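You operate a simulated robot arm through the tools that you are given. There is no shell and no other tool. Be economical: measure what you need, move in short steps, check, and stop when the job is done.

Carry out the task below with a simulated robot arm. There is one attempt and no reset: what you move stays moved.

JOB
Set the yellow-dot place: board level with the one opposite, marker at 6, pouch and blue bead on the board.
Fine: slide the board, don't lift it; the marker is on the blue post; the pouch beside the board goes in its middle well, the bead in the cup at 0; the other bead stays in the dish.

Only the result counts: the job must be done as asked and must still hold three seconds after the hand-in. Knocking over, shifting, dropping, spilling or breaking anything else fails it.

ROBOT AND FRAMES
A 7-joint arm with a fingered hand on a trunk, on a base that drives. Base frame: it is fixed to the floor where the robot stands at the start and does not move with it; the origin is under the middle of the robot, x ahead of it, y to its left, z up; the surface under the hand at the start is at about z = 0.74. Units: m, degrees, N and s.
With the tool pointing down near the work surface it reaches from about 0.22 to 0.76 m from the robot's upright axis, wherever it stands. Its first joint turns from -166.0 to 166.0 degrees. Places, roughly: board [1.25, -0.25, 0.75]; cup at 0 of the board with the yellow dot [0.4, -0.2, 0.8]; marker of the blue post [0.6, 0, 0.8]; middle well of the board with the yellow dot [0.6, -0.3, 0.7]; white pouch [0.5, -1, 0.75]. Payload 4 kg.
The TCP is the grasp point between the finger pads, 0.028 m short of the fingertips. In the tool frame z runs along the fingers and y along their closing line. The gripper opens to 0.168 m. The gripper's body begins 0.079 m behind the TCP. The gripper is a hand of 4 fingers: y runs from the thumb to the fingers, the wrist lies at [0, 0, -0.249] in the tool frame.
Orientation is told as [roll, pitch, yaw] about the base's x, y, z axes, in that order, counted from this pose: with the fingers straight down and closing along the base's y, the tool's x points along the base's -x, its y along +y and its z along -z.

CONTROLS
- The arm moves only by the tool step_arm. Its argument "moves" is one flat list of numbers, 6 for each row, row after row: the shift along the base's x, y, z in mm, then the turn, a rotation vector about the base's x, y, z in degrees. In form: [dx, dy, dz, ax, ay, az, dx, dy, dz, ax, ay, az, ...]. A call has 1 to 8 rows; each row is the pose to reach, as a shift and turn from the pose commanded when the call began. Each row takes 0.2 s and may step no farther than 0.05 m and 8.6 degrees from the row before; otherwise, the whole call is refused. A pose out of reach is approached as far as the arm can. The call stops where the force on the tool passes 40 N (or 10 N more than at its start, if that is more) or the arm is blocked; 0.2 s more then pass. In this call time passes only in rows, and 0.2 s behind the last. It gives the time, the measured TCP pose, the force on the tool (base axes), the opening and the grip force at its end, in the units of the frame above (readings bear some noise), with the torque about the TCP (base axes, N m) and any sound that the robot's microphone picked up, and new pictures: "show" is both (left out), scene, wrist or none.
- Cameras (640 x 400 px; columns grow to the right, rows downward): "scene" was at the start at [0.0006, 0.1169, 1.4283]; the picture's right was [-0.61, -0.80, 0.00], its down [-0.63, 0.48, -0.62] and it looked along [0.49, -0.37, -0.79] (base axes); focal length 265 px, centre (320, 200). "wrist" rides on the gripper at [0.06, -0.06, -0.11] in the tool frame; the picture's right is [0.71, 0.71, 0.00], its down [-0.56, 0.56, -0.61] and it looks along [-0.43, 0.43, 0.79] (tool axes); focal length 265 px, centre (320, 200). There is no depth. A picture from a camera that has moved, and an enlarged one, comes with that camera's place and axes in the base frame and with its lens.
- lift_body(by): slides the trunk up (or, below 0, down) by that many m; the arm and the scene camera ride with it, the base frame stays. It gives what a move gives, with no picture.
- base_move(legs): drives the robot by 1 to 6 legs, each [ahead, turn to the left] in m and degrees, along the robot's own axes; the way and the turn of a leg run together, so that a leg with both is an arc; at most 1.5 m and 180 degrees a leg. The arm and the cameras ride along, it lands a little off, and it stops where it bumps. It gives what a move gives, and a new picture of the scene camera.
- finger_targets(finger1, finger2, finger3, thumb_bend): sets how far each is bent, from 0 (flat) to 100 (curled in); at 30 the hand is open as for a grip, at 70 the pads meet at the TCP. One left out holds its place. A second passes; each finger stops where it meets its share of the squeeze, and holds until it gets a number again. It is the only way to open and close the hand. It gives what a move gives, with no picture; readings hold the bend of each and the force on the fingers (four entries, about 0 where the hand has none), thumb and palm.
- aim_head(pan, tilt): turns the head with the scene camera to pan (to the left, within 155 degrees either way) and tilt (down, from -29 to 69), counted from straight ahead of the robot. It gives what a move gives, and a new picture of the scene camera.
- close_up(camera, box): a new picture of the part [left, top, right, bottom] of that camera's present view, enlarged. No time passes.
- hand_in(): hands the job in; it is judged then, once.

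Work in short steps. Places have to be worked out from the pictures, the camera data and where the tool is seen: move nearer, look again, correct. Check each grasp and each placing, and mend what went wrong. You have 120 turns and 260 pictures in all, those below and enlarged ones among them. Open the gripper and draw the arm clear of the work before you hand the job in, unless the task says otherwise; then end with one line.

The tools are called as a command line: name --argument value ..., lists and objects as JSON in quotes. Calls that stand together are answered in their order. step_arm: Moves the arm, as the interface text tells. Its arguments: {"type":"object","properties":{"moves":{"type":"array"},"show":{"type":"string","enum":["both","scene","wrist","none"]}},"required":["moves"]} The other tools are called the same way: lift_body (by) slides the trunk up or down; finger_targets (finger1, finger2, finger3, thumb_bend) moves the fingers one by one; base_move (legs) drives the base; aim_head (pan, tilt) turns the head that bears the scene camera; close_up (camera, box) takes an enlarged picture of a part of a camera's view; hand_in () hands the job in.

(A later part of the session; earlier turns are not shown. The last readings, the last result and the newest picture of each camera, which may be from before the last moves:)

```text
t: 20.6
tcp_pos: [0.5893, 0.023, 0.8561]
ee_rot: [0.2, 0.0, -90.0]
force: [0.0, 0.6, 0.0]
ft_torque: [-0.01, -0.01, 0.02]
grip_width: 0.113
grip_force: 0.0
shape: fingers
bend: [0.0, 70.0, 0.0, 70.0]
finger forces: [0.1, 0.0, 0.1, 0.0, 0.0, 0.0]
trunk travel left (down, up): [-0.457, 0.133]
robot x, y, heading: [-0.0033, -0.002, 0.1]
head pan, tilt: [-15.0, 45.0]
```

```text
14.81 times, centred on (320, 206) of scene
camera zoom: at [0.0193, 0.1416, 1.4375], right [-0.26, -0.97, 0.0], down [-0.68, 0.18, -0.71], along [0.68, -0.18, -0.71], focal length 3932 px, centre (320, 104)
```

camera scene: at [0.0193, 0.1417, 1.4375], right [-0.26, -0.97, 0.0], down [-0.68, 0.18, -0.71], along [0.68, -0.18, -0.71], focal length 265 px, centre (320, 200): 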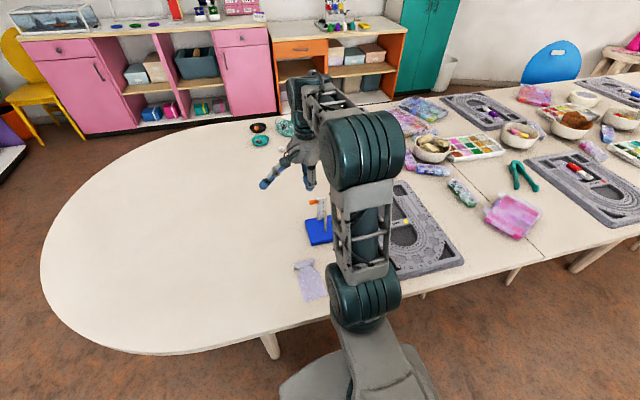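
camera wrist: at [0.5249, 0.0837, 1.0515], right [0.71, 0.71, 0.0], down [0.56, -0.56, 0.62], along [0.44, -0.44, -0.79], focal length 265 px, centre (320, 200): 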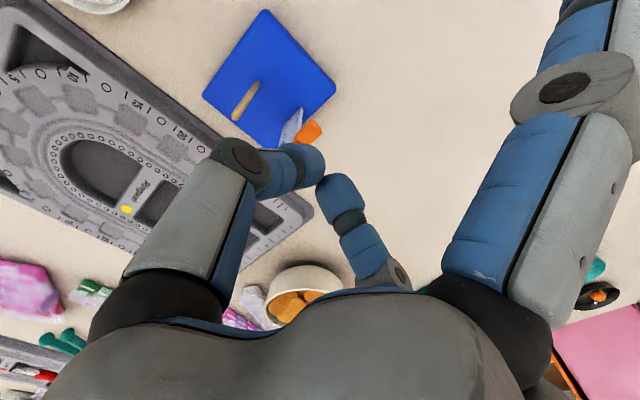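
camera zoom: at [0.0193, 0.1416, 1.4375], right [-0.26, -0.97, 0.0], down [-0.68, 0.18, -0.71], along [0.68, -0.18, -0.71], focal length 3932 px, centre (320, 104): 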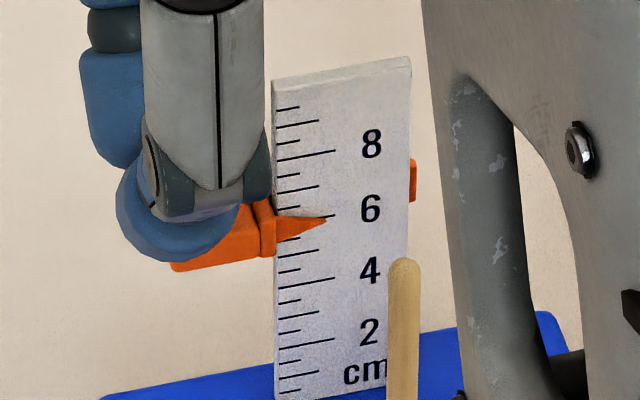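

Marker reads 6 at the tick. I lift straight off and go above the bar between the board's two centre wells (≈(0.500, -0.285)), where I can straddle the bar with thumb and finger2.

step_arm --moves '[0, 0, 40, 0, 0, 0, 0, 0, 90, 0, 0, 0, 0, 0, 130, 0, 0, 0, -15, -48, 130, 0, 0, 0, -30, -96, 130, 0, 0, 0, -45, -142, 130, 0, 0, 0, -60, -188, 130, 0, 0, 0, -75, -234, 130, 0, 0, 0]' --show "none"

finger_targets --finger1 0 --finger2 54 --finger3 0 --thumb_bend 54

step_arm --moves '[-14, -46, 0, 0, 0, 0, -14, -74, -30, 0, 0, 0]'

close_up --camera "scene" --box '[290, 180, 350, 230]'

```text
refused: row 4 steps farther than a row can; nothing moved
```

```text
t: 21.6
tcp_pos: [0.5892, 0.0231, 0.8573]
ee_rot: [0.1, -0.1, -90.0]
force: [1.3, 0.6, -0.7]
ft_torque: [0.0, 0.0, 0.0]
grip_width: 0.1213
grip_force: 0.1
shape: fingers
bend: [0.0, 54.0, 0.0, 54.0]
finger forces: [0.1, 0.0, 0.0, 0.0, 0.0, 0.0]
trunk travel left (down, up): [-0.457, 0.133]
robot x, y, heading: [0.0024, -0.0059, 0.2]
head pan, tilt: [-15.0, 45.0]
```

```text
t: 22.2
tcp_pos: [0.5731, -0.0508, 0.8258]
ee_rot: [0.1, 0.0, -90.0]
force: [0.1, 1.7, 0.4]
ft_torque: [0.01, 0.02, -0.07]
grip_width: 0.1212
grip_force: 0.9
shape: fingers
bend: [0.0, 54.0, 0.0, 54.0]
finger forces: [0.0, 0.0, 0.0, 0.0, 1.6, 0.1]
trunk travel left (down, up): [-0.457, 0.133]
robot x, y, heading: [-0.002, -0.0018, 0.2]
head pan, tilt: [-15.0, 45.0]
camera scene: at [0.0191, 0.1412, 1.4376], right [-0.26, -0.97, 0.0], down [-0.68, 0.18, -0.71], along [0.68, -0.18, -0.71], focal length 265 px, centre (320, 200)
camera wrist: at [0.5131, 0.0097, 0.9366], right [0.71, 0.71, 0.0], down [0.56, -0.56, 0.62], along [0.44, -0.43, -0.79], focal length 265 px, centre (320, 200)
```

scene: 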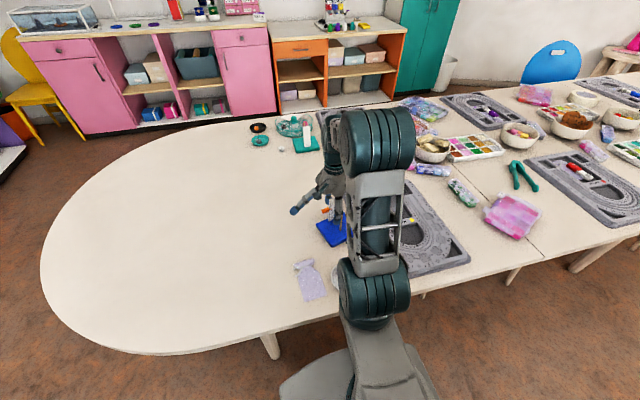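
wrist: 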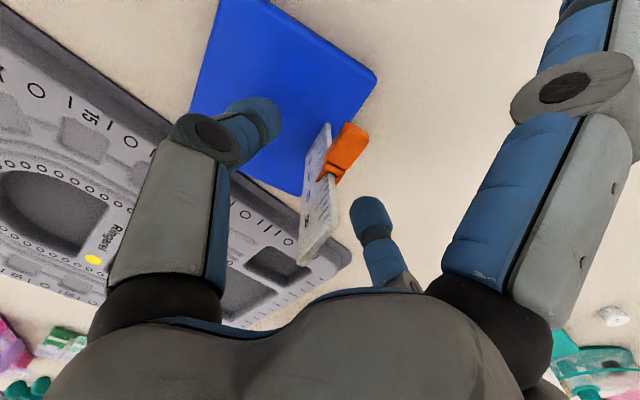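

```text
8.00 times, centred on (320, 205) of scene
camera zoom: at [0.0191, 0.1412, 1.4376], right [-0.26, -0.97, 0.0], down [-0.68, 0.18, -0.71], along [0.68, -0.18, -0.71], focal length 2123 px, centre (320, 160)
```

zoom: 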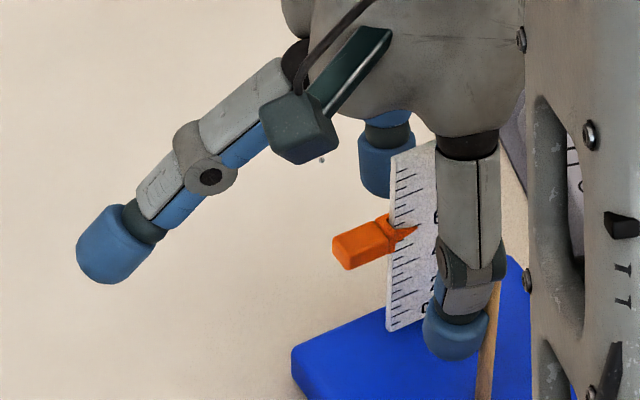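

The refused move meant the next step ran from the wrong place and the thumb touched the post's stick; the base seems displaced. I lift straight up first, then measure the shift to put it back.

step_arm --moves '[0, 0, 20, 0, 0, 0, 0, 0, 50, 0, 0, 0, 0, 0, 90, 0, 0, 0, 0, 0, 130, 0, 0, 0, 0, 0, 175, 0, 0, 0]'

```text
t: 23.4
tcp_pos: [0.5765, -0.05, 1.0027]
ee_rot: [0.0, 0.0, -90.0]
force: [0.7, -0.1, 0.6]
ft_torque: [-0.01, 0.01, 0.0]
grip_width: 0.1212
grip_force: 0.0
shape: fingers
bend: [0.0, 54.0, 0.0, 54.0]
finger forces: [0.1, 0.0, 0.1, 0.0, 0.0, 0.0]
trunk travel left (down, up): [-0.457, 0.133]
robot x, y, heading: [0.0033, 0.0018, 0.3]
head pan, tilt: [-15.0, 45.0]
camera scene: at [0.0193, 0.1416, 1.4375], right [-0.26, -0.97, 0.0], down [-0.68, 0.18, -0.71], along [0.68, -0.18, -0.71], focal length 265 px, centre (320, 200)
camera wrist: at [0.516, 0.0113, 1.1114], right [0.71, 0.71, 0.0], down [0.56, -0.56, 0.62], along [0.43, -0.44, -0.79], focal length 265 px, centre (320, 200)
```

scene: 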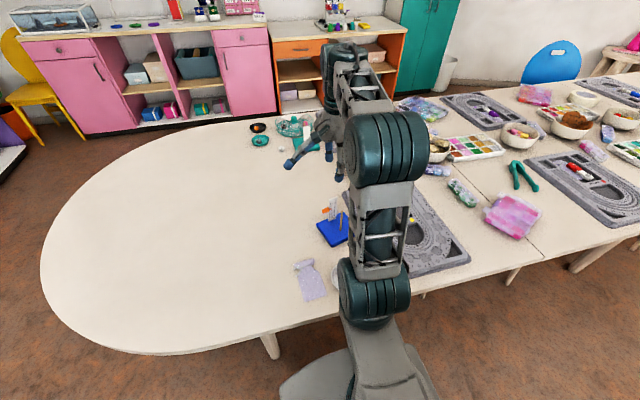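
wrist: 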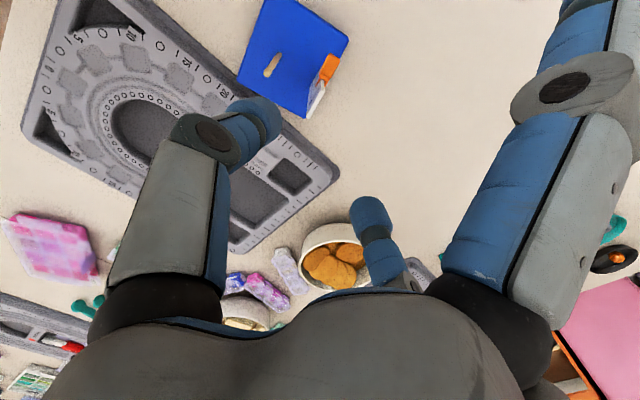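

Post stands upright. I enlarge to measure where the base and board are now.

close_up --camera "wrist" --box '[220, 0, 380, 130]'

close_up --camera "scene" --box '[300, 185, 370, 255]'

```text
3.08 times, centred on (300, 65) of wrist
camera zoom: at [0.516, 0.0113, 1.1114], right [0.71, 0.71, 0.0], down [0.56, -0.56, 0.62], along [0.43, -0.44, -0.79], focal length 817 px, centre (382, 615)
```

zoom: 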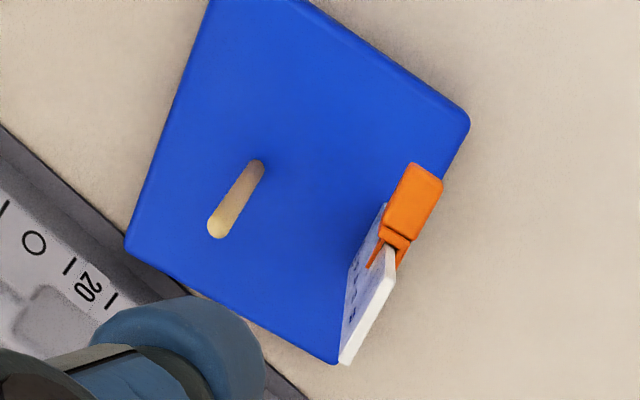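

```text
5.71 times, centred on (335, 220) of scene
camera zoom: at [0.0193, 0.1416, 1.4375], right [-0.26, -0.97, 0.0], down [-0.68, 0.18, -0.71], along [0.68, -0.18, -0.71], focal length 1517 px, centre (234, 86)
```

zoom: 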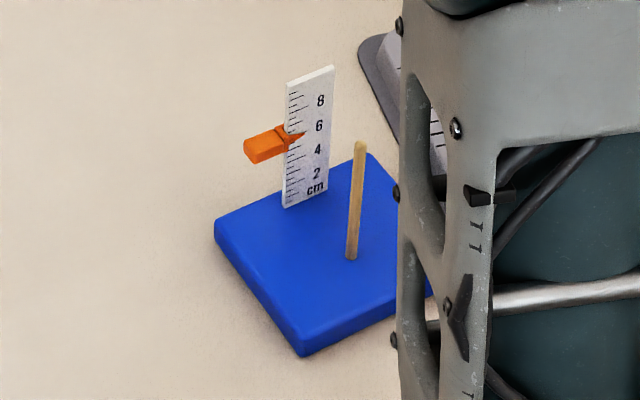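

Base is now centred ≈(0.536,-0.060), turned ≈+15° (was (0.545,-0.016), ≈0°), and touches the board, which is at ≈(0.507,-0.269). I'll slide the board first (giving room), then push the post back. Moving over the bar.

step_arm --moves '[-14, -45, 0, 0, 0, 0, -28, -90, 0, 0, 0, 0, -42, -135, 0, 0, 0, 0, -56, -180, 0, 0, 0, 0, -70, -220, 0, 0, 0, 0, -84, -248, -30, 0, 0, 0, -84, -248, -75, 0, 0, 0]'

```text
t: 25.0
tcp_pos: [0.4913, -0.3005, 0.9236]
ee_rot: [0.1, -0.1, -90.1]
force: [-0.5, 0.6, 0.0]
ft_torque: [0.02, 0.01, 0.0]
grip_width: 0.1212
grip_force: 0.1
shape: fingers
bend: [0.0, 54.0, 0.0, 54.0]
finger forces: [0.0, 0.0, 0.0, 0.1, 0.0, 0.1]
trunk travel left (down, up): [-0.457, 0.133]
robot x, y, heading: [0.0003, -0.0035, 0.1]
head pan, tilt: [-15.0, 45.0]
camera scene: at [0.0193, 0.1414, 1.4376], right [-0.26, -0.97, 0.0], down [-0.68, 0.18, -0.71], along [0.68, -0.18, -0.71], focal length 265 px, centre (320, 200)
camera wrist: at [0.4308, -0.2382, 1.0329], right [0.71, 0.71, 0.0], down [0.56, -0.56, 0.62], along [0.44, -0.44, -0.79], focal length 265 px, centre (320, 200)
```

scene: 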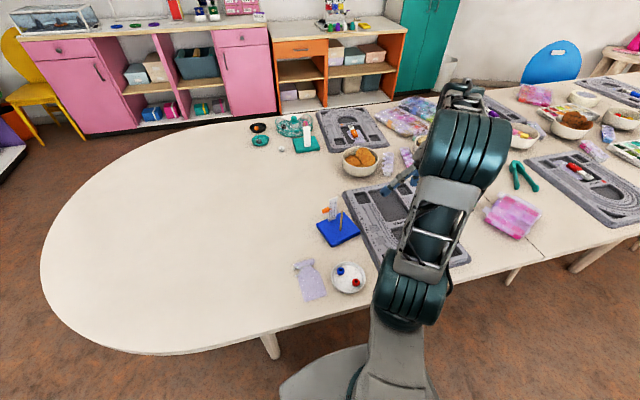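
wrist: 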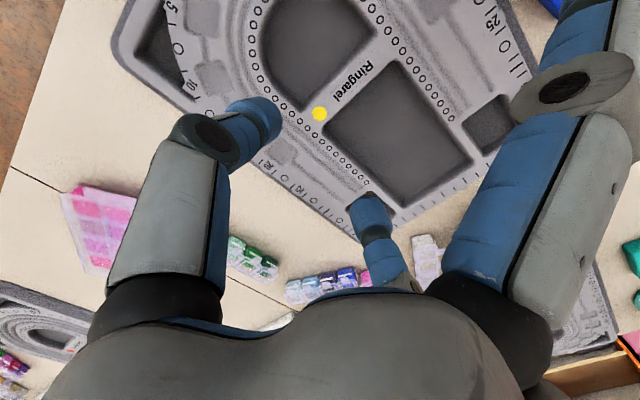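

The board is now turned ≈-2°, middle well centre ≈(0.5925,-0.2705), bar centred at x≈0.497. I lower with thumb in the D-well and finger2 in the middle well, near their -y walls.

step_arm --moves '[6, 3, -40, 0, 0, 0, 6, 3, -80, 0, 0, 0, 6, 3, -120, 0, 0, 0]'

```text
t: 25.8
tcp_pos: [0.4974, -0.2938, 0.8067]
ee_rot: [0.1, -0.1, -90.0]
force: [-0.6, -0.2, 0.2]
ft_torque: [0.01, -0.04, -0.01]
grip_width: 0.1213
grip_force: 0.1
shape: fingers
bend: [0.0, 54.0, 0.0, 54.0]
finger forces: [0.1, 0.0, 0.0, 0.0, 0.0, 0.1]
trunk travel left (down, up): [-0.457, 0.133]
robot x, y, heading: [-0.0002, -0.0038, 0.1]
head pan, tilt: [-15.0, 45.0]
camera scene: at [0.0193, 0.1414, 1.4376], right [-0.26, -0.97, 0.0], down [-0.68, 0.18, -0.71], along [0.68, -0.18, -0.71], focal length 265 px, centre (320, 200)
camera wrist: at [0.4367, -0.2328, 0.9161], right [0.71, 0.71, 0.0], down [0.56, -0.56, 0.62], along [0.44, -0.44, -0.79], focal length 265 px, centre (320, 200)
```

scene: 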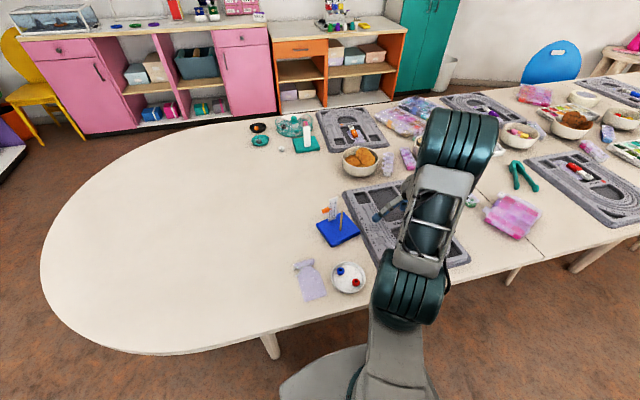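
wrist: 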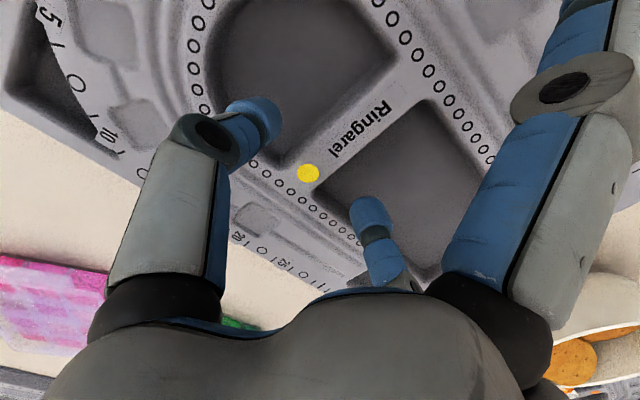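

Thumb is slightly close to the D-well's curved wall, so I shift +8 mm in y and lower gently toward the well floor.

step_arm --moves '[0, 8, -8, 0, 0, 0, 0, 8, -18, 0, 0, 0, 0, 8, -23, 0, 0, 0, 0, 8, -27, 0, 0, 0, 0, 8, -30, 0, 0, 0]' --show "wrist"

close_up --camera "wrist" --box '[200, 50, 440, 200]'

```text
t: 27.0
tcp_pos: [0.4977, -0.2885, 0.7808]
ee_rot: [0.4, -0.2, -90.1]
force: [-2.6, 1.1, 40.5]
ft_torque: [0.11, 1.74, -0.04]
grip_width: 0.121
grip_force: 20.3
shape: fingers
bend: [0.0, 54.0, 0.0, 53.0]
finger forces: [0.0, 2.4, 0.1, 0.0, 38.1, 0.1]
trunk travel left (down, up): [-0.457, 0.133]
robot x, y, heading: [-0.003, -0.0031, 0.2]
head pan, tilt: [-15.0, 45.0]
camera wrist: at [0.4363, -0.226, 0.89], right [0.71, 0.71, 0.0], down [0.55, -0.56, 0.62], along [0.44, -0.44, -0.78], focal length 265 px, centre (320, 200)
```

wrist: 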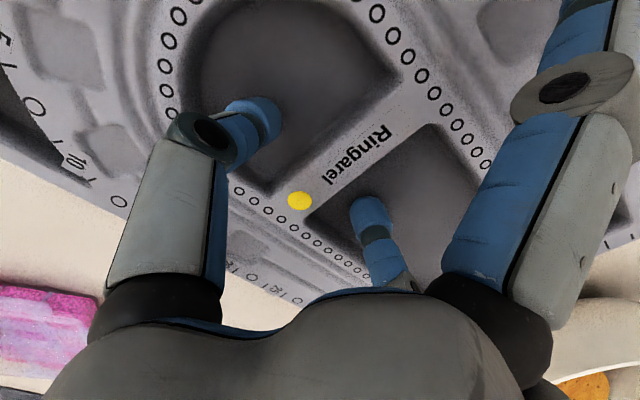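

```text
2.67 times, centred on (320, 125) of wrist
camera zoom: at [0.4363, -0.226, 0.89], right [0.71, 0.71, 0.0], down [0.55, -0.56, 0.62], along [0.44, -0.44, -0.78], focal length 708 px, centre (320, 400)
```

zoom: 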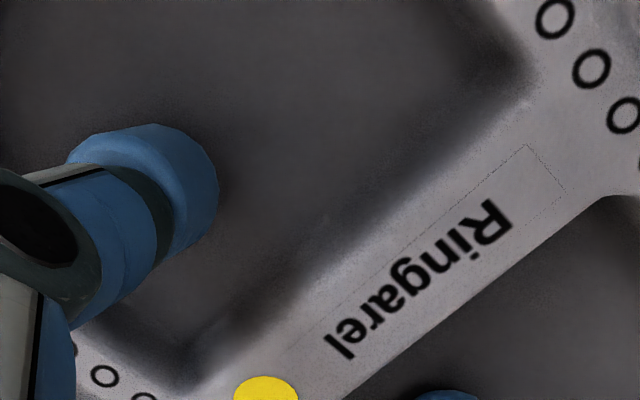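

Thumb tip has reached the D-well floor. I ease up 3 mm and close thumb and finger2 on the bar.

step_arm --moves '[0, 0, 3, 0, 0, 0]' --show "none"

finger_targets --finger1 0 --finger2 66 --finger3 0 --thumb_bend 66

close_up --camera "wrist" --box '[120, 0, 520, 250]'

```text
t: 27.4
tcp_pos: [0.4968, -0.2865, 0.781]
ee_rot: [0.2, -0.1, -90.1]
force: [0.1, -2.1, 22.3]
ft_torque: [-0.1, 0.48, 0.08]
grip_width: 0.121
grip_force: 11.4
shape: fingers
bend: [0.0, 54.0, 0.0, 54.0]
finger forces: [0.0, 5.7, 0.0, 0.0, 17.1, 0.0]
trunk travel left (down, up): [-0.457, 0.133]
robot x, y, heading: [-0.0038, -0.0062, 0.0]
head pan, tilt: [-15.0, 45.0]
```

```text
t: 28.4
tcp_pos: [0.4971, -0.287, 0.7794]
ee_rot: [0.1, 0.0, -90.0]
force: [0.1, 0.5, 0.7]
ft_torque: [0.0, 0.04, 0.01]
grip_width: 0.1153
grip_force: 2.3
shape: fingers
bend: [0.0, 63.0, 0.0, 64.0]
finger forces: [0.0, 2.4, 0.0, 0.0, 2.6, 0.1]
trunk travel left (down, up): [-0.457, 0.133]
robot x, y, heading: [-0.0008, -0.0046, -0.1]
head pan, tilt: [-15.0, 45.0]
```

```text
1.60 times, centred on (320, 125) of wrist
camera zoom: at [0.4368, -0.2262, 0.8897], right [0.71, 0.71, 0.0], down [0.56, -0.56, 0.62], along [0.44, -0.43, -0.79], focal length 425 px, centre (320, 320)
```

zoom: 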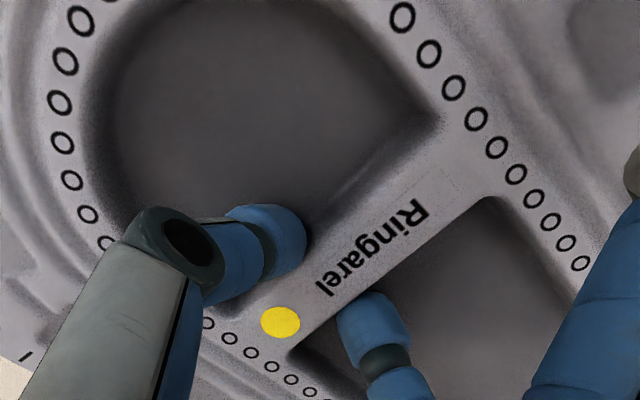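

Both fingers hold the bar (≈2.4 N each). I drag the board in -y, 30 mm first.

step_arm --moves '[0, -8, 0, 0, 0, 0, 0, -16, 0, 0, 0, 0, 0, -24, 0, 0, 0, 0, 0, -30, 0, 0, 0, 0]'

```text
t: 29.4
tcp_pos: [0.4979, -0.3188, 0.779]
ee_rot: [0.1, 0.1, -90.0]
force: [0.2, 0.2, 0.6]
ft_torque: [0.04, 0.01, 0.0]
grip_width: 0.1152
grip_force: 2.6
shape: fingers
bend: [0.0, 63.0, 0.0, 64.0]
finger forces: [0.1, 2.4, 0.0, 0.1, 2.4, 0.1]
trunk travel left (down, up): [-0.457, 0.133]
robot x, y, heading: [0.0029, -0.0042, -0.0]
head pan, tilt: [-15.0, 45.0]
camera scene: at [0.0195, 0.1413, 1.4375], right [-0.26, -0.97, 0.0], down [-0.68, 0.18, -0.71], along [0.68, -0.18, -0.71], focal length 265 px, centre (320, 200)
camera wrist: at [0.4368, -0.2575, 0.8897], right [0.71, 0.71, 0.0], down [0.56, -0.56, 0.62], along [0.44, -0.44, -0.79], focal length 265 px, centre (320, 200)
```

scene: 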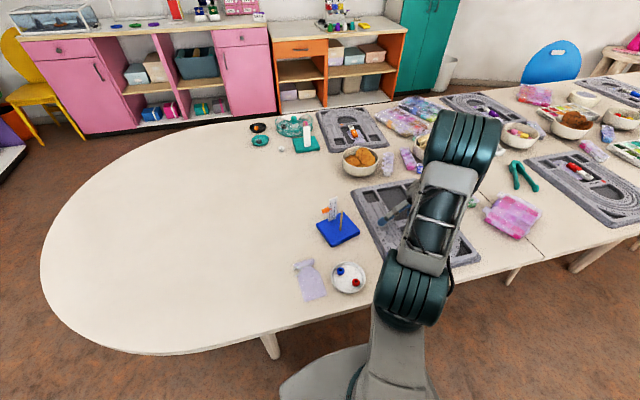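
wrist: 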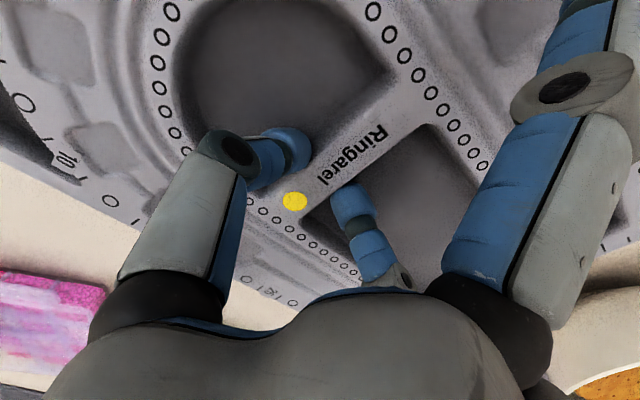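

Board follows the hand exactly. I drag the remaining 16 mm.

step_arm --moves '[0, -8, 0, 0, 0, 0, 0, -16, 0, 0, 0, 0]' --show "none"

finger_targets --finger1 0 --finger2 54 --finger3 0 --thumb_bend 54

```text
t: 30.0
tcp_pos: [0.4992, -0.3348, 0.7803]
ee_rot: [0.1, 0.0, -90.0]
force: [0.4, -0.5, 0.1]
ft_torque: [-0.01, 0.01, 0.01]
grip_width: 0.1151
grip_force: 2.7
shape: fingers
bend: [0.0, 63.0, 0.0, 64.0]
finger forces: [0.0, 2.6, 0.1, 0.1, 2.4, 0.1]
trunk travel left (down, up): [-0.457, 0.133]
robot x, y, heading: [0.0003, 0.0014, 0.2]
head pan, tilt: [-15.0, 45.0]
```

```text
t: 31.0
tcp_pos: [0.4984, -0.335, 0.7807]
ee_rot: [0.2, -0.2, -90.0]
force: [1.6, -1.5, 8.0]
ft_torque: [-0.05, 0.2, 0.06]
grip_width: 0.1208
grip_force: 4.3
shape: fingers
bend: [0.0, 54.0, 0.0, 55.0]
finger forces: [0.1, 1.6, 0.0, 0.0, 7.0, 0.0]
trunk travel left (down, up): [-0.457, 0.133]
robot x, y, heading: [0.0002, 0.0016, -0.2]
head pan, tilt: [-15.0, 45.0]
```

Now I lift straight up and turn to the -45° viewing pose to check both boards.

step_arm --moves '[0, 0, 30, 0, 0, 0, 0, 0, 75, 0, 0, 0, 0, 8, 120, 0, 0, 8, 0, 16, 165, 0, 0, 16, 0, 24, 210, 0, 0, 24, 0, 32, 255, 0, 0, 32, 0, 40, 300, 0, 0, 40, 0, 40, 335, 0, 0, 45]' --show "wrist"

```text
t: 32.8
tcp_pos: [0.4995, -0.2926, 1.1129]
ee_rot: [0.1, 0.1, -44.9]
force: [0.4, 0.4, 0.4]
ft_torque: [0.03, 0.03, -0.03]
grip_width: 0.1212
grip_force: 0.1
shape: fingers
bend: [0.0, 54.0, 0.0, 54.0]
finger forces: [0.0, 0.0, 0.0, 0.1, 0.1, 0.0]
trunk travel left (down, up): [-0.457, 0.133]
robot x, y, heading: [0.0017, -0.0039, -0.2]
head pan, tilt: [-15.0, 45.0]
camera wrist: at [0.4143, -0.2926, 1.2238], right [0.0, 1.0, 0.0], down [0.79, 0.0, 0.62], along [0.62, 0.0, -0.79], focal length 265 px, centre (320, 200)
```

wrist: 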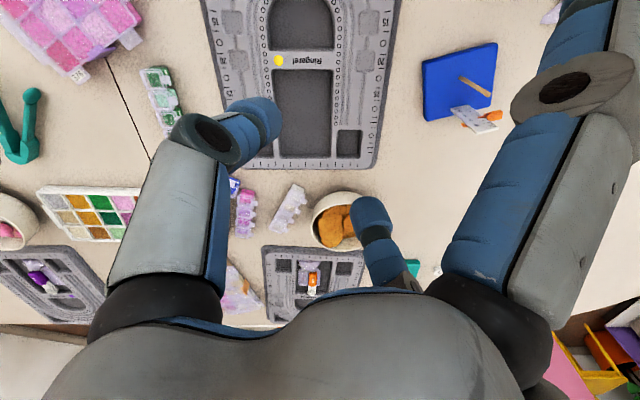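

close_up --camera "wrist" --box '[200, 0, 400, 180]'

close_up --camera "wrist" --box '[230, 160, 400, 300]'

```text
2.22 times, centred on (300, 90) of wrist
camera zoom: at [0.4143, -0.2926, 1.2238], right [0.0, 1.0, 0.0], down [0.79, 0.0, 0.62], along [0.62, 0.0, -0.79], focal length 590 px, centre (364, 444)
```

zoom: 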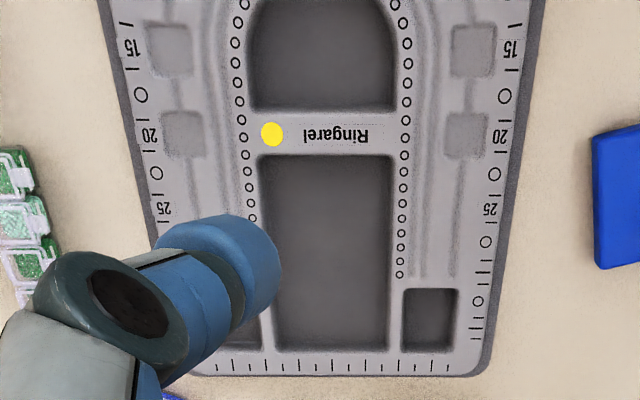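

```text
2.86 times, centred on (315, 230) of wrist
camera zoom: at [0.4143, -0.2926, 1.2238], right [0.0, 1.0, 0.0], down [0.79, 0.0, 0.62], along [0.62, 0.0, -0.79], focal length 758 px, centre (334, 114)
```

zoom: 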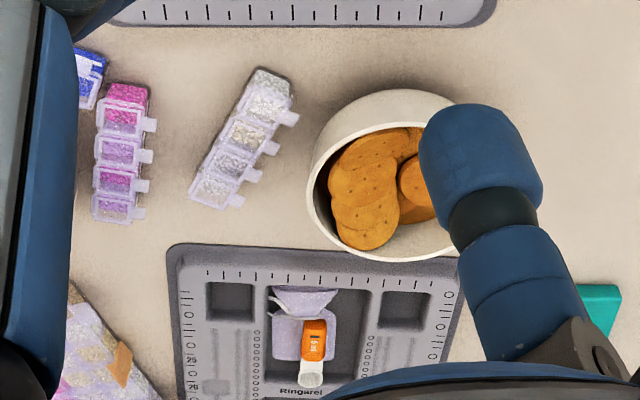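

Near board centre line y≈-0.321 vs. opposite ≈-0.319: level. Next, restore the post: I'll pinch the scale card's top (above the marker), closing perpendicular to the card (yaw ≈-75°), then drag and turn it back. First approach above.

finger_targets --finger1 0 --finger2 61 --finger3 0 --thumb_bend 61

step_arm --moves '[12, 40, 0, 0, 0, -5, 24, 80, 0, 0, 0, -10, 36, 120, 0, 0, 0, -15, 48, 160, 0, 0, 0, -20, 60, 200, -10, 0, 0, -25, 71, 243, -20, 0, 0, -30, 71, 243, -65, 0, 0, -30, 71, 243, -110, 0, 0, -30]' --show "wrist"

```text
t: 33.8
tcp_pos: [0.5007, -0.2932, 1.1133]
ee_rot: [0.1, -0.1, -45.0]
force: [0.0, 0.6, -0.4]
ft_torque: [0.01, -0.02, 0.0]
grip_width: 0.1168
grip_force: 0.0
shape: fingers
bend: [0.0, 61.0, 0.0, 61.0]
finger forces: [0.0, 0.0, 0.0, 0.0, 0.0, 0.0]
trunk travel left (down, up): [-0.457, 0.133]
robot x, y, heading: [-0.0009, -0.0001, 0.1]
head pan, tilt: [-15.0, 45.0]
```

```text
t: 35.6
tcp_pos: [0.5698, -0.0511, 1.0062]
ee_rot: [0.1, -0.1, -75.2]
force: [-0.3, -1.0, -0.3]
ft_torque: [0.02, 0.02, 0.01]
grip_width: 0.1169
grip_force: 0.1
shape: fingers
bend: [0.0, 61.0, 0.0, 61.0]
finger forces: [0.0, 0.0, 0.0, 0.0, 0.0, 0.0]
trunk travel left (down, up): [-0.457, 0.133]
robot x, y, heading: [-0.0009, 0.0002, 0.0]
head pan, tilt: [-15.0, 45.0]
camera wrist: at [0.494, -0.0072, 1.1146], right [0.5, 0.87, 0.0], down [0.68, -0.39, 0.62], along [0.53, -0.31, -0.79], focal length 265 px, centre (320, 200)
```

wrist: 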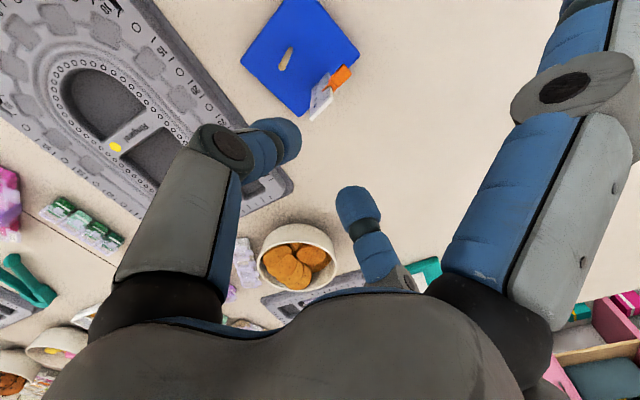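

close_up --camera "wrist" --box '[230, 0, 370, 130]'

close_up --camera "scene" --box '[290, 160, 390, 250]'

```text
3.08 times, centred on (300, 65) of wrist
camera zoom: at [0.494, -0.0072, 1.1146], right [0.5, 0.87, 0.0], down [0.68, -0.39, 0.62], along [0.53, -0.31, -0.79], focal length 817 px, centre (382, 615)
```

zoom: 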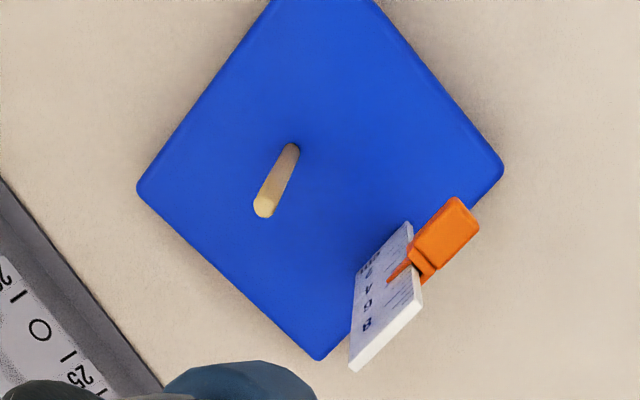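

```text
4.44 times, centred on (340, 205) of scene
camera zoom: at [0.0192, 0.1414, 1.4376], right [-0.26, -0.97, 0.0], down [-0.68, 0.18, -0.71], along [0.68, -0.18, -0.71], focal length 1180 px, centre (231, 178)
```

zoom: 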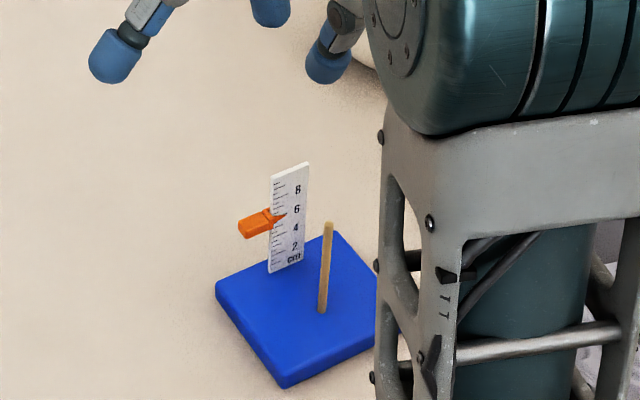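

Card top centre ≈(0.571,-0.051), matching the TCP. Descend 110 mm and check.

step_arm --moves '[1, 0, -45, 0, 0, 0, 1, 0, -85, 0, 0, 0, 1, 0, -115, 0, 0, 0]' --show "wrist"

close_up --camera "scene" --box '[290, 160, 390, 250]'

```text
t: 36.4
tcp_pos: [0.5731, -0.0512, 0.8858]
ee_rot: [0.1, 0.0, -75.0]
force: [0.2, -0.2, 0.1]
ft_torque: [0.0, 0.01, 0.01]
grip_width: 0.1171
grip_force: 0.0
shape: fingers
bend: [0.0, 61.0, 0.0, 61.0]
finger forces: [0.0, 0.0, 0.0, 0.0, 0.1, 0.0]
trunk travel left (down, up): [-0.457, 0.133]
robot x, y, heading: [-0.0011, -0.0051, 0.1]
head pan, tilt: [-15.0, 45.0]
camera wrist: at [0.4978, -0.0076, 0.9959], right [0.5, 0.87, 0.0], down [0.68, -0.39, 0.62], along [0.53, -0.31, -0.79], focal length 265 px, centre (320, 200)
```

wrist: 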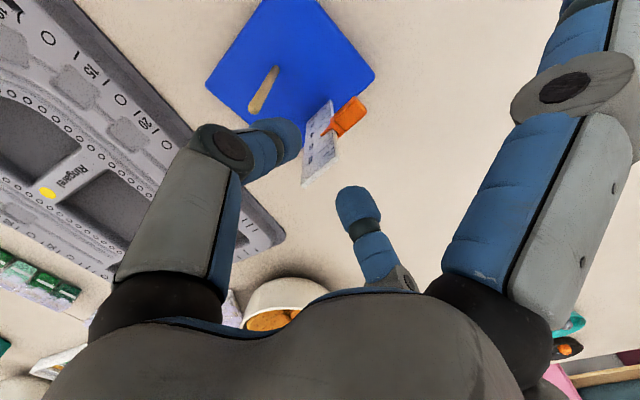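

```text
4.44 times, centred on (340, 205) of scene
camera zoom: at [0.0194, 0.1417, 1.4375], right [-0.26, -0.97, 0.0], down [-0.68, 0.18, -0.71], along [0.68, -0.18, -0.71], focal length 1180 px, centre (231, 178)
```

zoom: 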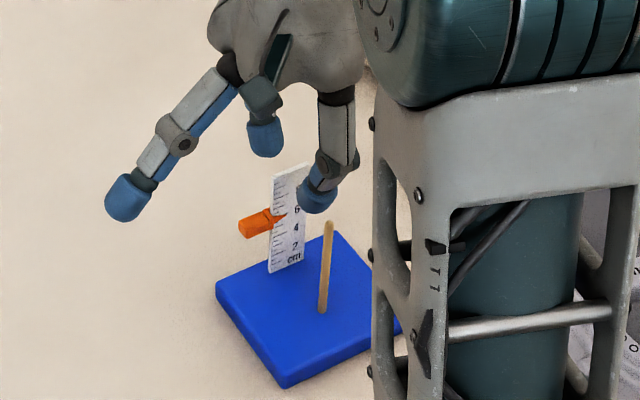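

The card's top lies between thumb and finger2. I go down 23 mm and close gently.

step_arm --moves '[0, 0, -8, 0, 0, 0, 0, 0, -16, 0, 0, 0, 0, 0, -23, 0, 0, 0]' --show "none"

finger_targets --finger2 69 --thumb_bend 69

close_up --camera "wrist" --box '[180, 0, 420, 240]'

close_up --camera "scene" --box '[290, 160, 390, 250]'

```text
t: 37.2
tcp_pos: [0.5697, -0.0517, 0.8646]
ee_rot: [0.2, 0.0, -75.0]
force: [-0.2, 0.3, -0.1]
ft_torque: [0.01, 0.04, 0.0]
grip_width: 0.1171
grip_force: 0.0
shape: fingers
bend: [0.0, 61.0, 0.0, 61.0]
finger forces: [0.0, 0.0, 0.0, 0.0, 0.1, 0.0]
trunk travel left (down, up): [-0.457, 0.133]
robot x, y, heading: [-0.0008, -0.0009, -0.0]
head pan, tilt: [-15.0, 45.0]
```

```text
t: 38.2
tcp_pos: [0.5708, -0.0506, 0.8653]
ee_rot: [0.1, -0.1, -74.9]
force: [0.5, -0.6, -0.6]
ft_torque: [0.03, -0.05, 0.0]
grip_width: 0.1136
grip_force: 0.2
shape: fingers
bend: [0.0, 69.0, 0.0, 69.0]
finger forces: [0.1, 0.0, 0.0, 0.1, 0.0, 0.0]
trunk travel left (down, up): [-0.457, 0.133]
robot x, y, heading: [0.0021, -0.0041, -0.1]
head pan, tilt: [-15.0, 45.0]
```

```text
1.67 times, centred on (300, 120) of wrist
camera zoom: at [0.4966, -0.0077, 0.9752], right [0.5, 0.87, 0.0], down [0.68, -0.39, 0.62], along [0.53, -0.31, -0.79], focal length 442 px, centre (353, 333)
```

zoom: 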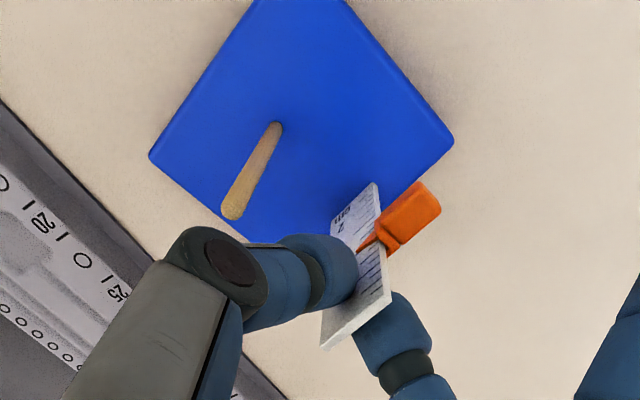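

```text
4.44 times, centred on (340, 205) of scene
camera zoom: at [0.0193, 0.1416, 1.4375], right [-0.26, -0.97, 0.0], down [-0.68, 0.18, -0.71], along [0.68, -0.18, -0.71], focal length 1180 px, centre (231, 178)
```

zoom: 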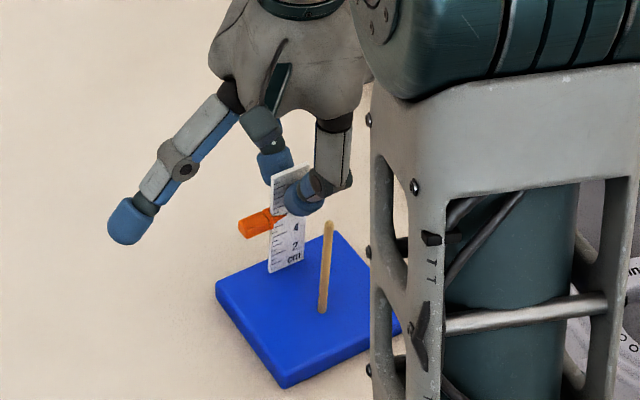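

Not yet touching; I close a bit more.

finger_targets --finger2 76 --thumb_bend 76

close_up --camera "wrist" --box '[180, 0, 420, 240]'

```text
t: 39.2
tcp_pos: [0.5721, -0.0496, 0.8654]
ee_rot: [0.1, 0.0, -75.0]
force: [-0.1, -0.7, -1.0]
ft_torque: [-0.03, -0.03, 0.0]
grip_width: 0.1129
grip_force: 7.0
shape: fingers
bend: [0.0, 72.0, 0.0, 72.0]
finger forces: [0.0, 6.5, 0.1, 0.0, 7.1, 0.0]
trunk travel left (down, up): [-0.457, 0.133]
robot x, y, heading: [0.0035, -0.0011, 0.4]
head pan, tilt: [-15.0, 45.0]
```

```text
1.67 times, centred on (300, 120) of wrist
camera zoom: at [0.4968, -0.0077, 0.9751], right [0.5, 0.87, 0.0], down [0.68, -0.39, 0.62], along [0.53, -0.31, -0.79], focal length 442 px, centre (353, 333)
```

zoom: 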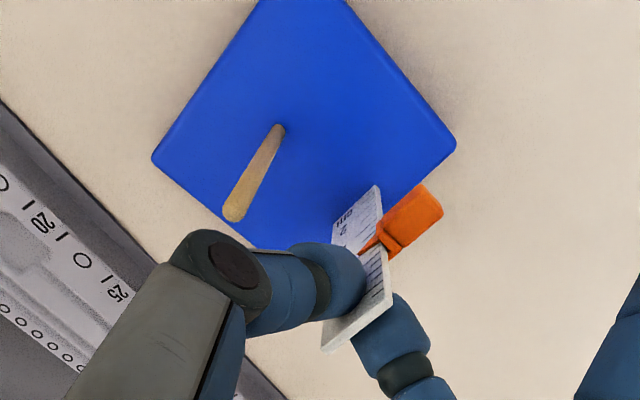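

Card held (7 N). I drag the post back: +10 mm x, +34 mm y, turning -15.8°.

step_arm --moves '[2, 6, 0, 0, 0, -2.6, 4, 11, 0, 0, 0, -5.3, 5, 17, 0, 0, 0, -7.9, 7, 23, 0, 0, 0, -10.5, 9, 28, 0, 0, 0, -13.2, 10, 34, 0, 0, 0, -15.8]' --show "wrist"

close_up --camera "scene" --box '[280, 150, 380, 250]'

```text
t: 40.6
tcp_pos: [0.5802, -0.0162, 0.8653]
ee_rot: [0.1, 0.0, -90.9]
force: [-0.8, -0.4, -1.1]
ft_torque: [0.01, -0.02, 0.08]
grip_width: 0.1127
grip_force: 8.2
shape: fingers
bend: [0.0, 73.0, 0.0, 72.0]
finger forces: [0.1, 8.4, 0.0, 0.0, 8.5, 0.0]
trunk travel left (down, up): [-0.457, 0.133]
robot x, y, heading: [-0.0016, -0.0029, 0.1]
head pan, tilt: [-15.0, 45.0]
camera wrist: at [0.5203, 0.0453, 0.9756], right [0.72, 0.7, 0.0], down [0.55, -0.57, 0.62], along [0.43, -0.44, -0.79], focal length 265 px, centre (320, 200)
```

wrist: 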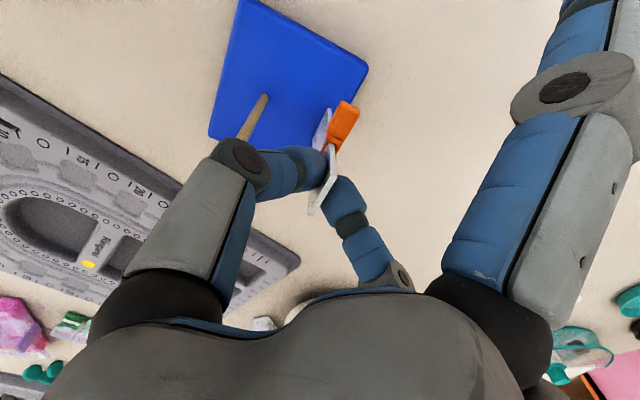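

```text
4.00 times, centred on (330, 200) of scene
camera zoom: at [0.0196, 0.1417, 1.4375], right [-0.26, -0.97, 0.0], down [-0.68, 0.18, -0.71], along [0.68, -0.18, -0.71], focal length 1062 px, centre (280, 200)
```

zoom: 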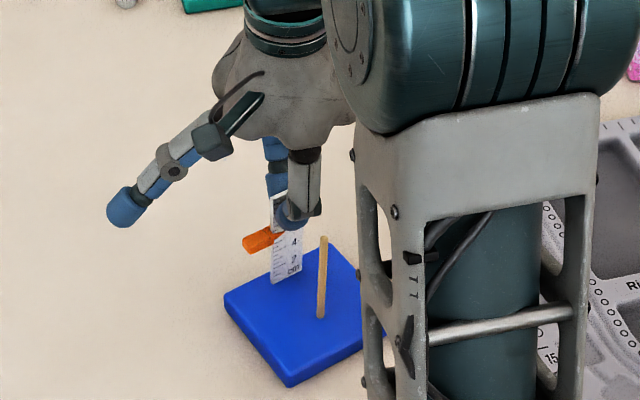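

The card just pivoted in the grip: base is now ≈(0.549,-0.029) but turned ≈+19°. Turning it is better done by a fingertip push on the -y face near the -x corner. I release and rise first.

finger_targets --finger2 62 --thumb_bend 62

step_arm --moves '[0, 0, 20, 0, 0, 0, 0, 0, 60, 0, 0, 0, 0, 0, 105, 0, 0, 0, 0, 0, 150, 0, 0, 0, 0, -20, 150, 0, 0, 8, 0, -40, 150, 0, 0, 16, 0, -60, 150, 0, 0, 24, -5, -80, 150, 0, 0, 32]' --show "wrist"

```text
t: 41.6
tcp_pos: [0.5803, -0.0172, 0.8657]
ee_rot: [0.1, -0.1, -90.7]
force: [-0.4, 0.4, 0.3]
ft_torque: [0.01, 0.0, -0.01]
grip_width: 0.1165
grip_force: 0.0
shape: fingers
bend: [0.0, 62.0, 0.0, 62.0]
finger forces: [0.0, 0.0, 0.0, 0.1, 0.0, 0.1]
trunk travel left (down, up): [-0.457, 0.133]
robot x, y, heading: [-0.0018, -0.0047, 0.1]
head pan, tilt: [-15.0, 45.0]
```

```text
t: 43.4
tcp_pos: [0.5729, -0.0981, 1.0169]
ee_rot: [0.1, -0.2, -58.7]
force: [-0.8, 0.0, 0.7]
ft_torque: [0.0, 0.02, -0.02]
grip_width: 0.1163
grip_force: 0.2
shape: fingers
bend: [0.0, 62.0, 0.0, 62.0]
finger forces: [0.1, 0.0, 0.0, 0.0, 0.0, 0.0]
trunk travel left (down, up): [-0.457, 0.133]
robot x, y, heading: [-0.0024, -0.0051, 0.1]
head pan, tilt: [-15.0, 45.0]
camera wrist: at [0.4901, -0.077, 1.1263], right [0.24, 0.97, 0.0], down [0.77, -0.19, 0.62], along [0.6, -0.15, -0.79], focal length 265 px, centre (320, 200)
```

wrist: 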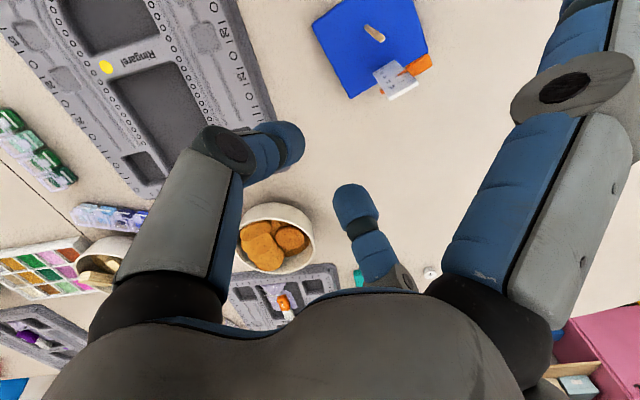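

Base: centre ≈(0.546,-0.027), turned ≈+17°. I continue to yaw 0 behind (to -y of) its near corner, staying high.

step_arm --moves '[-8, -15, 0, 0, 0, 7.4, -16, -30, 0, 0, 0, 14.8, -24, -45, 0, 0, 0, 22.2, -32, -60, 0, 0, 0, 29.6, -40, -75, 0, 0, 0, 37, -48, -90, 0, 0, 0, 44.4, -56, -105, 0, 0, 0, 51.8, -61, -122, 0, 0, 0, 58.9]' --show "none"

finger_targets --finger1 0 --finger2 30 --finger3 0 --thumb_bend 0

close_up --camera "wrist" --box '[0, 0, 640, 400]'

close_up --camera "scene" --box '[270, 130, 470, 280]'

```text
t: 45.2
tcp_pos: [0.5117, -0.2189, 1.0155]
ee_rot: [0.1, -0.1, 0.3]
force: [-0.3, -0.8, 0.6]
ft_torque: [-0.01, 0.03, 0.0]
grip_width: 0.1164
grip_force: 0.0
shape: fingers
bend: [0.0, 62.0, 0.0, 62.0]
finger forces: [0.0, 0.1, 0.0, 0.0, 0.0, 0.1]
trunk travel left (down, up): [-0.457, 0.133]
robot x, y, heading: [0.0007, -0.0053, 0.0]
head pan, tilt: [-15.0, 45.0]
```

```text
t: 46.2
tcp_pos: [0.5119, -0.2178, 1.0149]
ee_rot: [0.1, -0.2, 0.1]
force: [0.5, 0.8, -0.3]
ft_torque: [0.0, 0.0, 0.03]
grip_width: 0.1632
grip_force: 0.1
shape: fingers
bend: [0.0, 30.0, 0.0, 0.0]
finger forces: [0.1, 0.0, 0.1, 0.1, 0.1, 0.0]
trunk travel left (down, up): [-0.457, 0.133]
robot x, y, heading: [0.0003, -0.0016, 0.0]
head pan, tilt: [-15.0, 45.0]
```

```text
1.00 times, centred on (320, 200) of wrist (not enlarged: the box is as wide or as high as the picture)
camera zoom: at [0.4509, -0.2774, 1.1254], right [-0.71, 0.71, 0.0], down [0.56, 0.56, 0.62], along [0.43, 0.44, -0.79], focal length 265 px, centre (320, 200)
```

zoom: 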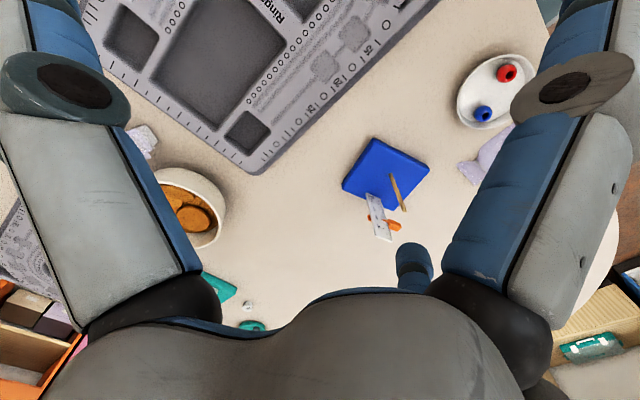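

```text
2.67 times, centred on (370, 205) of scene
camera zoom: at [0.0193, 0.1415, 1.4375], right [-0.26, -0.97, 0.0], down [-0.68, 0.18, -0.71], along [0.68, -0.18, -0.71], focal length 708 px, centre (187, 187)
```

zoom: 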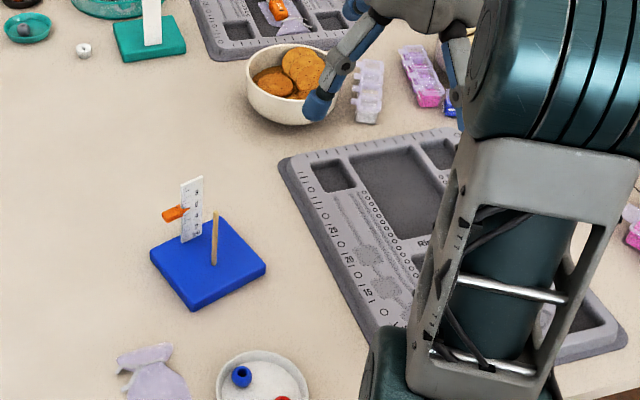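

Finger2's tip is ≈95 mm to +y of the TCP, so it will come down in the gap between board edge (-0.175) and base corner (-0.092). Descend to just above the table.

step_arm --moves '[2, 0, -45, 0, 0, 0, 2, 0, -90, 0, 0, 0, 2, 0, -135, 0, 0, 0, 2, 0, -180, 0, 0, 0, 2, 0, -215, 0, 0, 0]'

close_up --camera "scene" --box '[290, 170, 410, 260]'

```text
t: 47.4
tcp_pos: [0.5178, -0.22, 0.8011]
ee_rot: [0.2, -0.1, 0.0]
force: [0.5, 0.5, 0.6]
ft_torque: [-0.02, 0.03, 0.01]
grip_width: 0.1631
grip_force: 0.1
shape: fingers
bend: [0.0, 30.0, 0.0, 0.0]
finger forces: [0.0, 0.1, 0.1, 0.1, 0.1, 0.1]
trunk travel left (down, up): [-0.457, 0.133]
robot x, y, heading: [0.0002, -0.0024, 0.1]
head pan, tilt: [-15.0, 45.0]
camera scene: at [0.0193, 0.1417, 1.4376], right [-0.26, -0.97, 0.0], down [-0.68, 0.18, -0.71], along [0.68, -0.18, -0.71], focal length 265 px, centre (320, 200)
camera wrist: at [0.457, -0.2798, 0.9112], right [-0.71, 0.71, 0.0], down [0.56, 0.56, 0.62], along [0.44, 0.44, -0.79], focal length 265 px, centre (320, 200)
```

scene: 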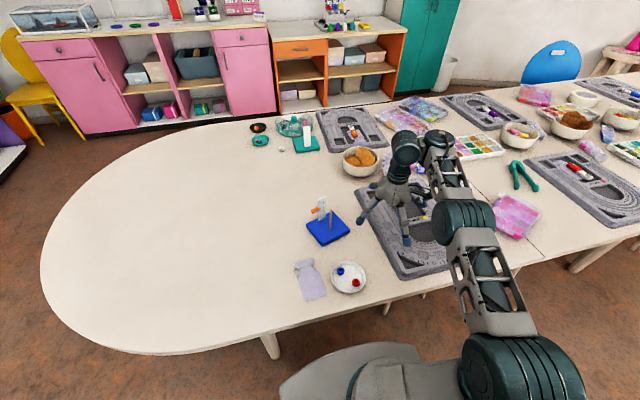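
wrist: 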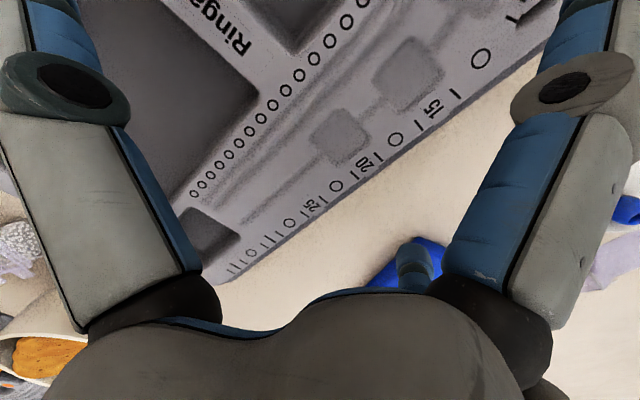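

```text
4.44 times, centred on (350, 215) of scene
camera zoom: at [0.0193, 0.1417, 1.4376], right [-0.26, -0.97, 0.0], down [-0.68, 0.18, -0.71], along [0.68, -0.18, -0.71], focal length 1180 px, centre (187, 133)
```

zoom: 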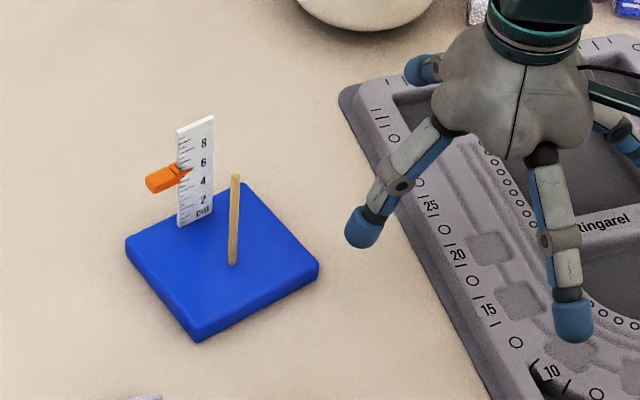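

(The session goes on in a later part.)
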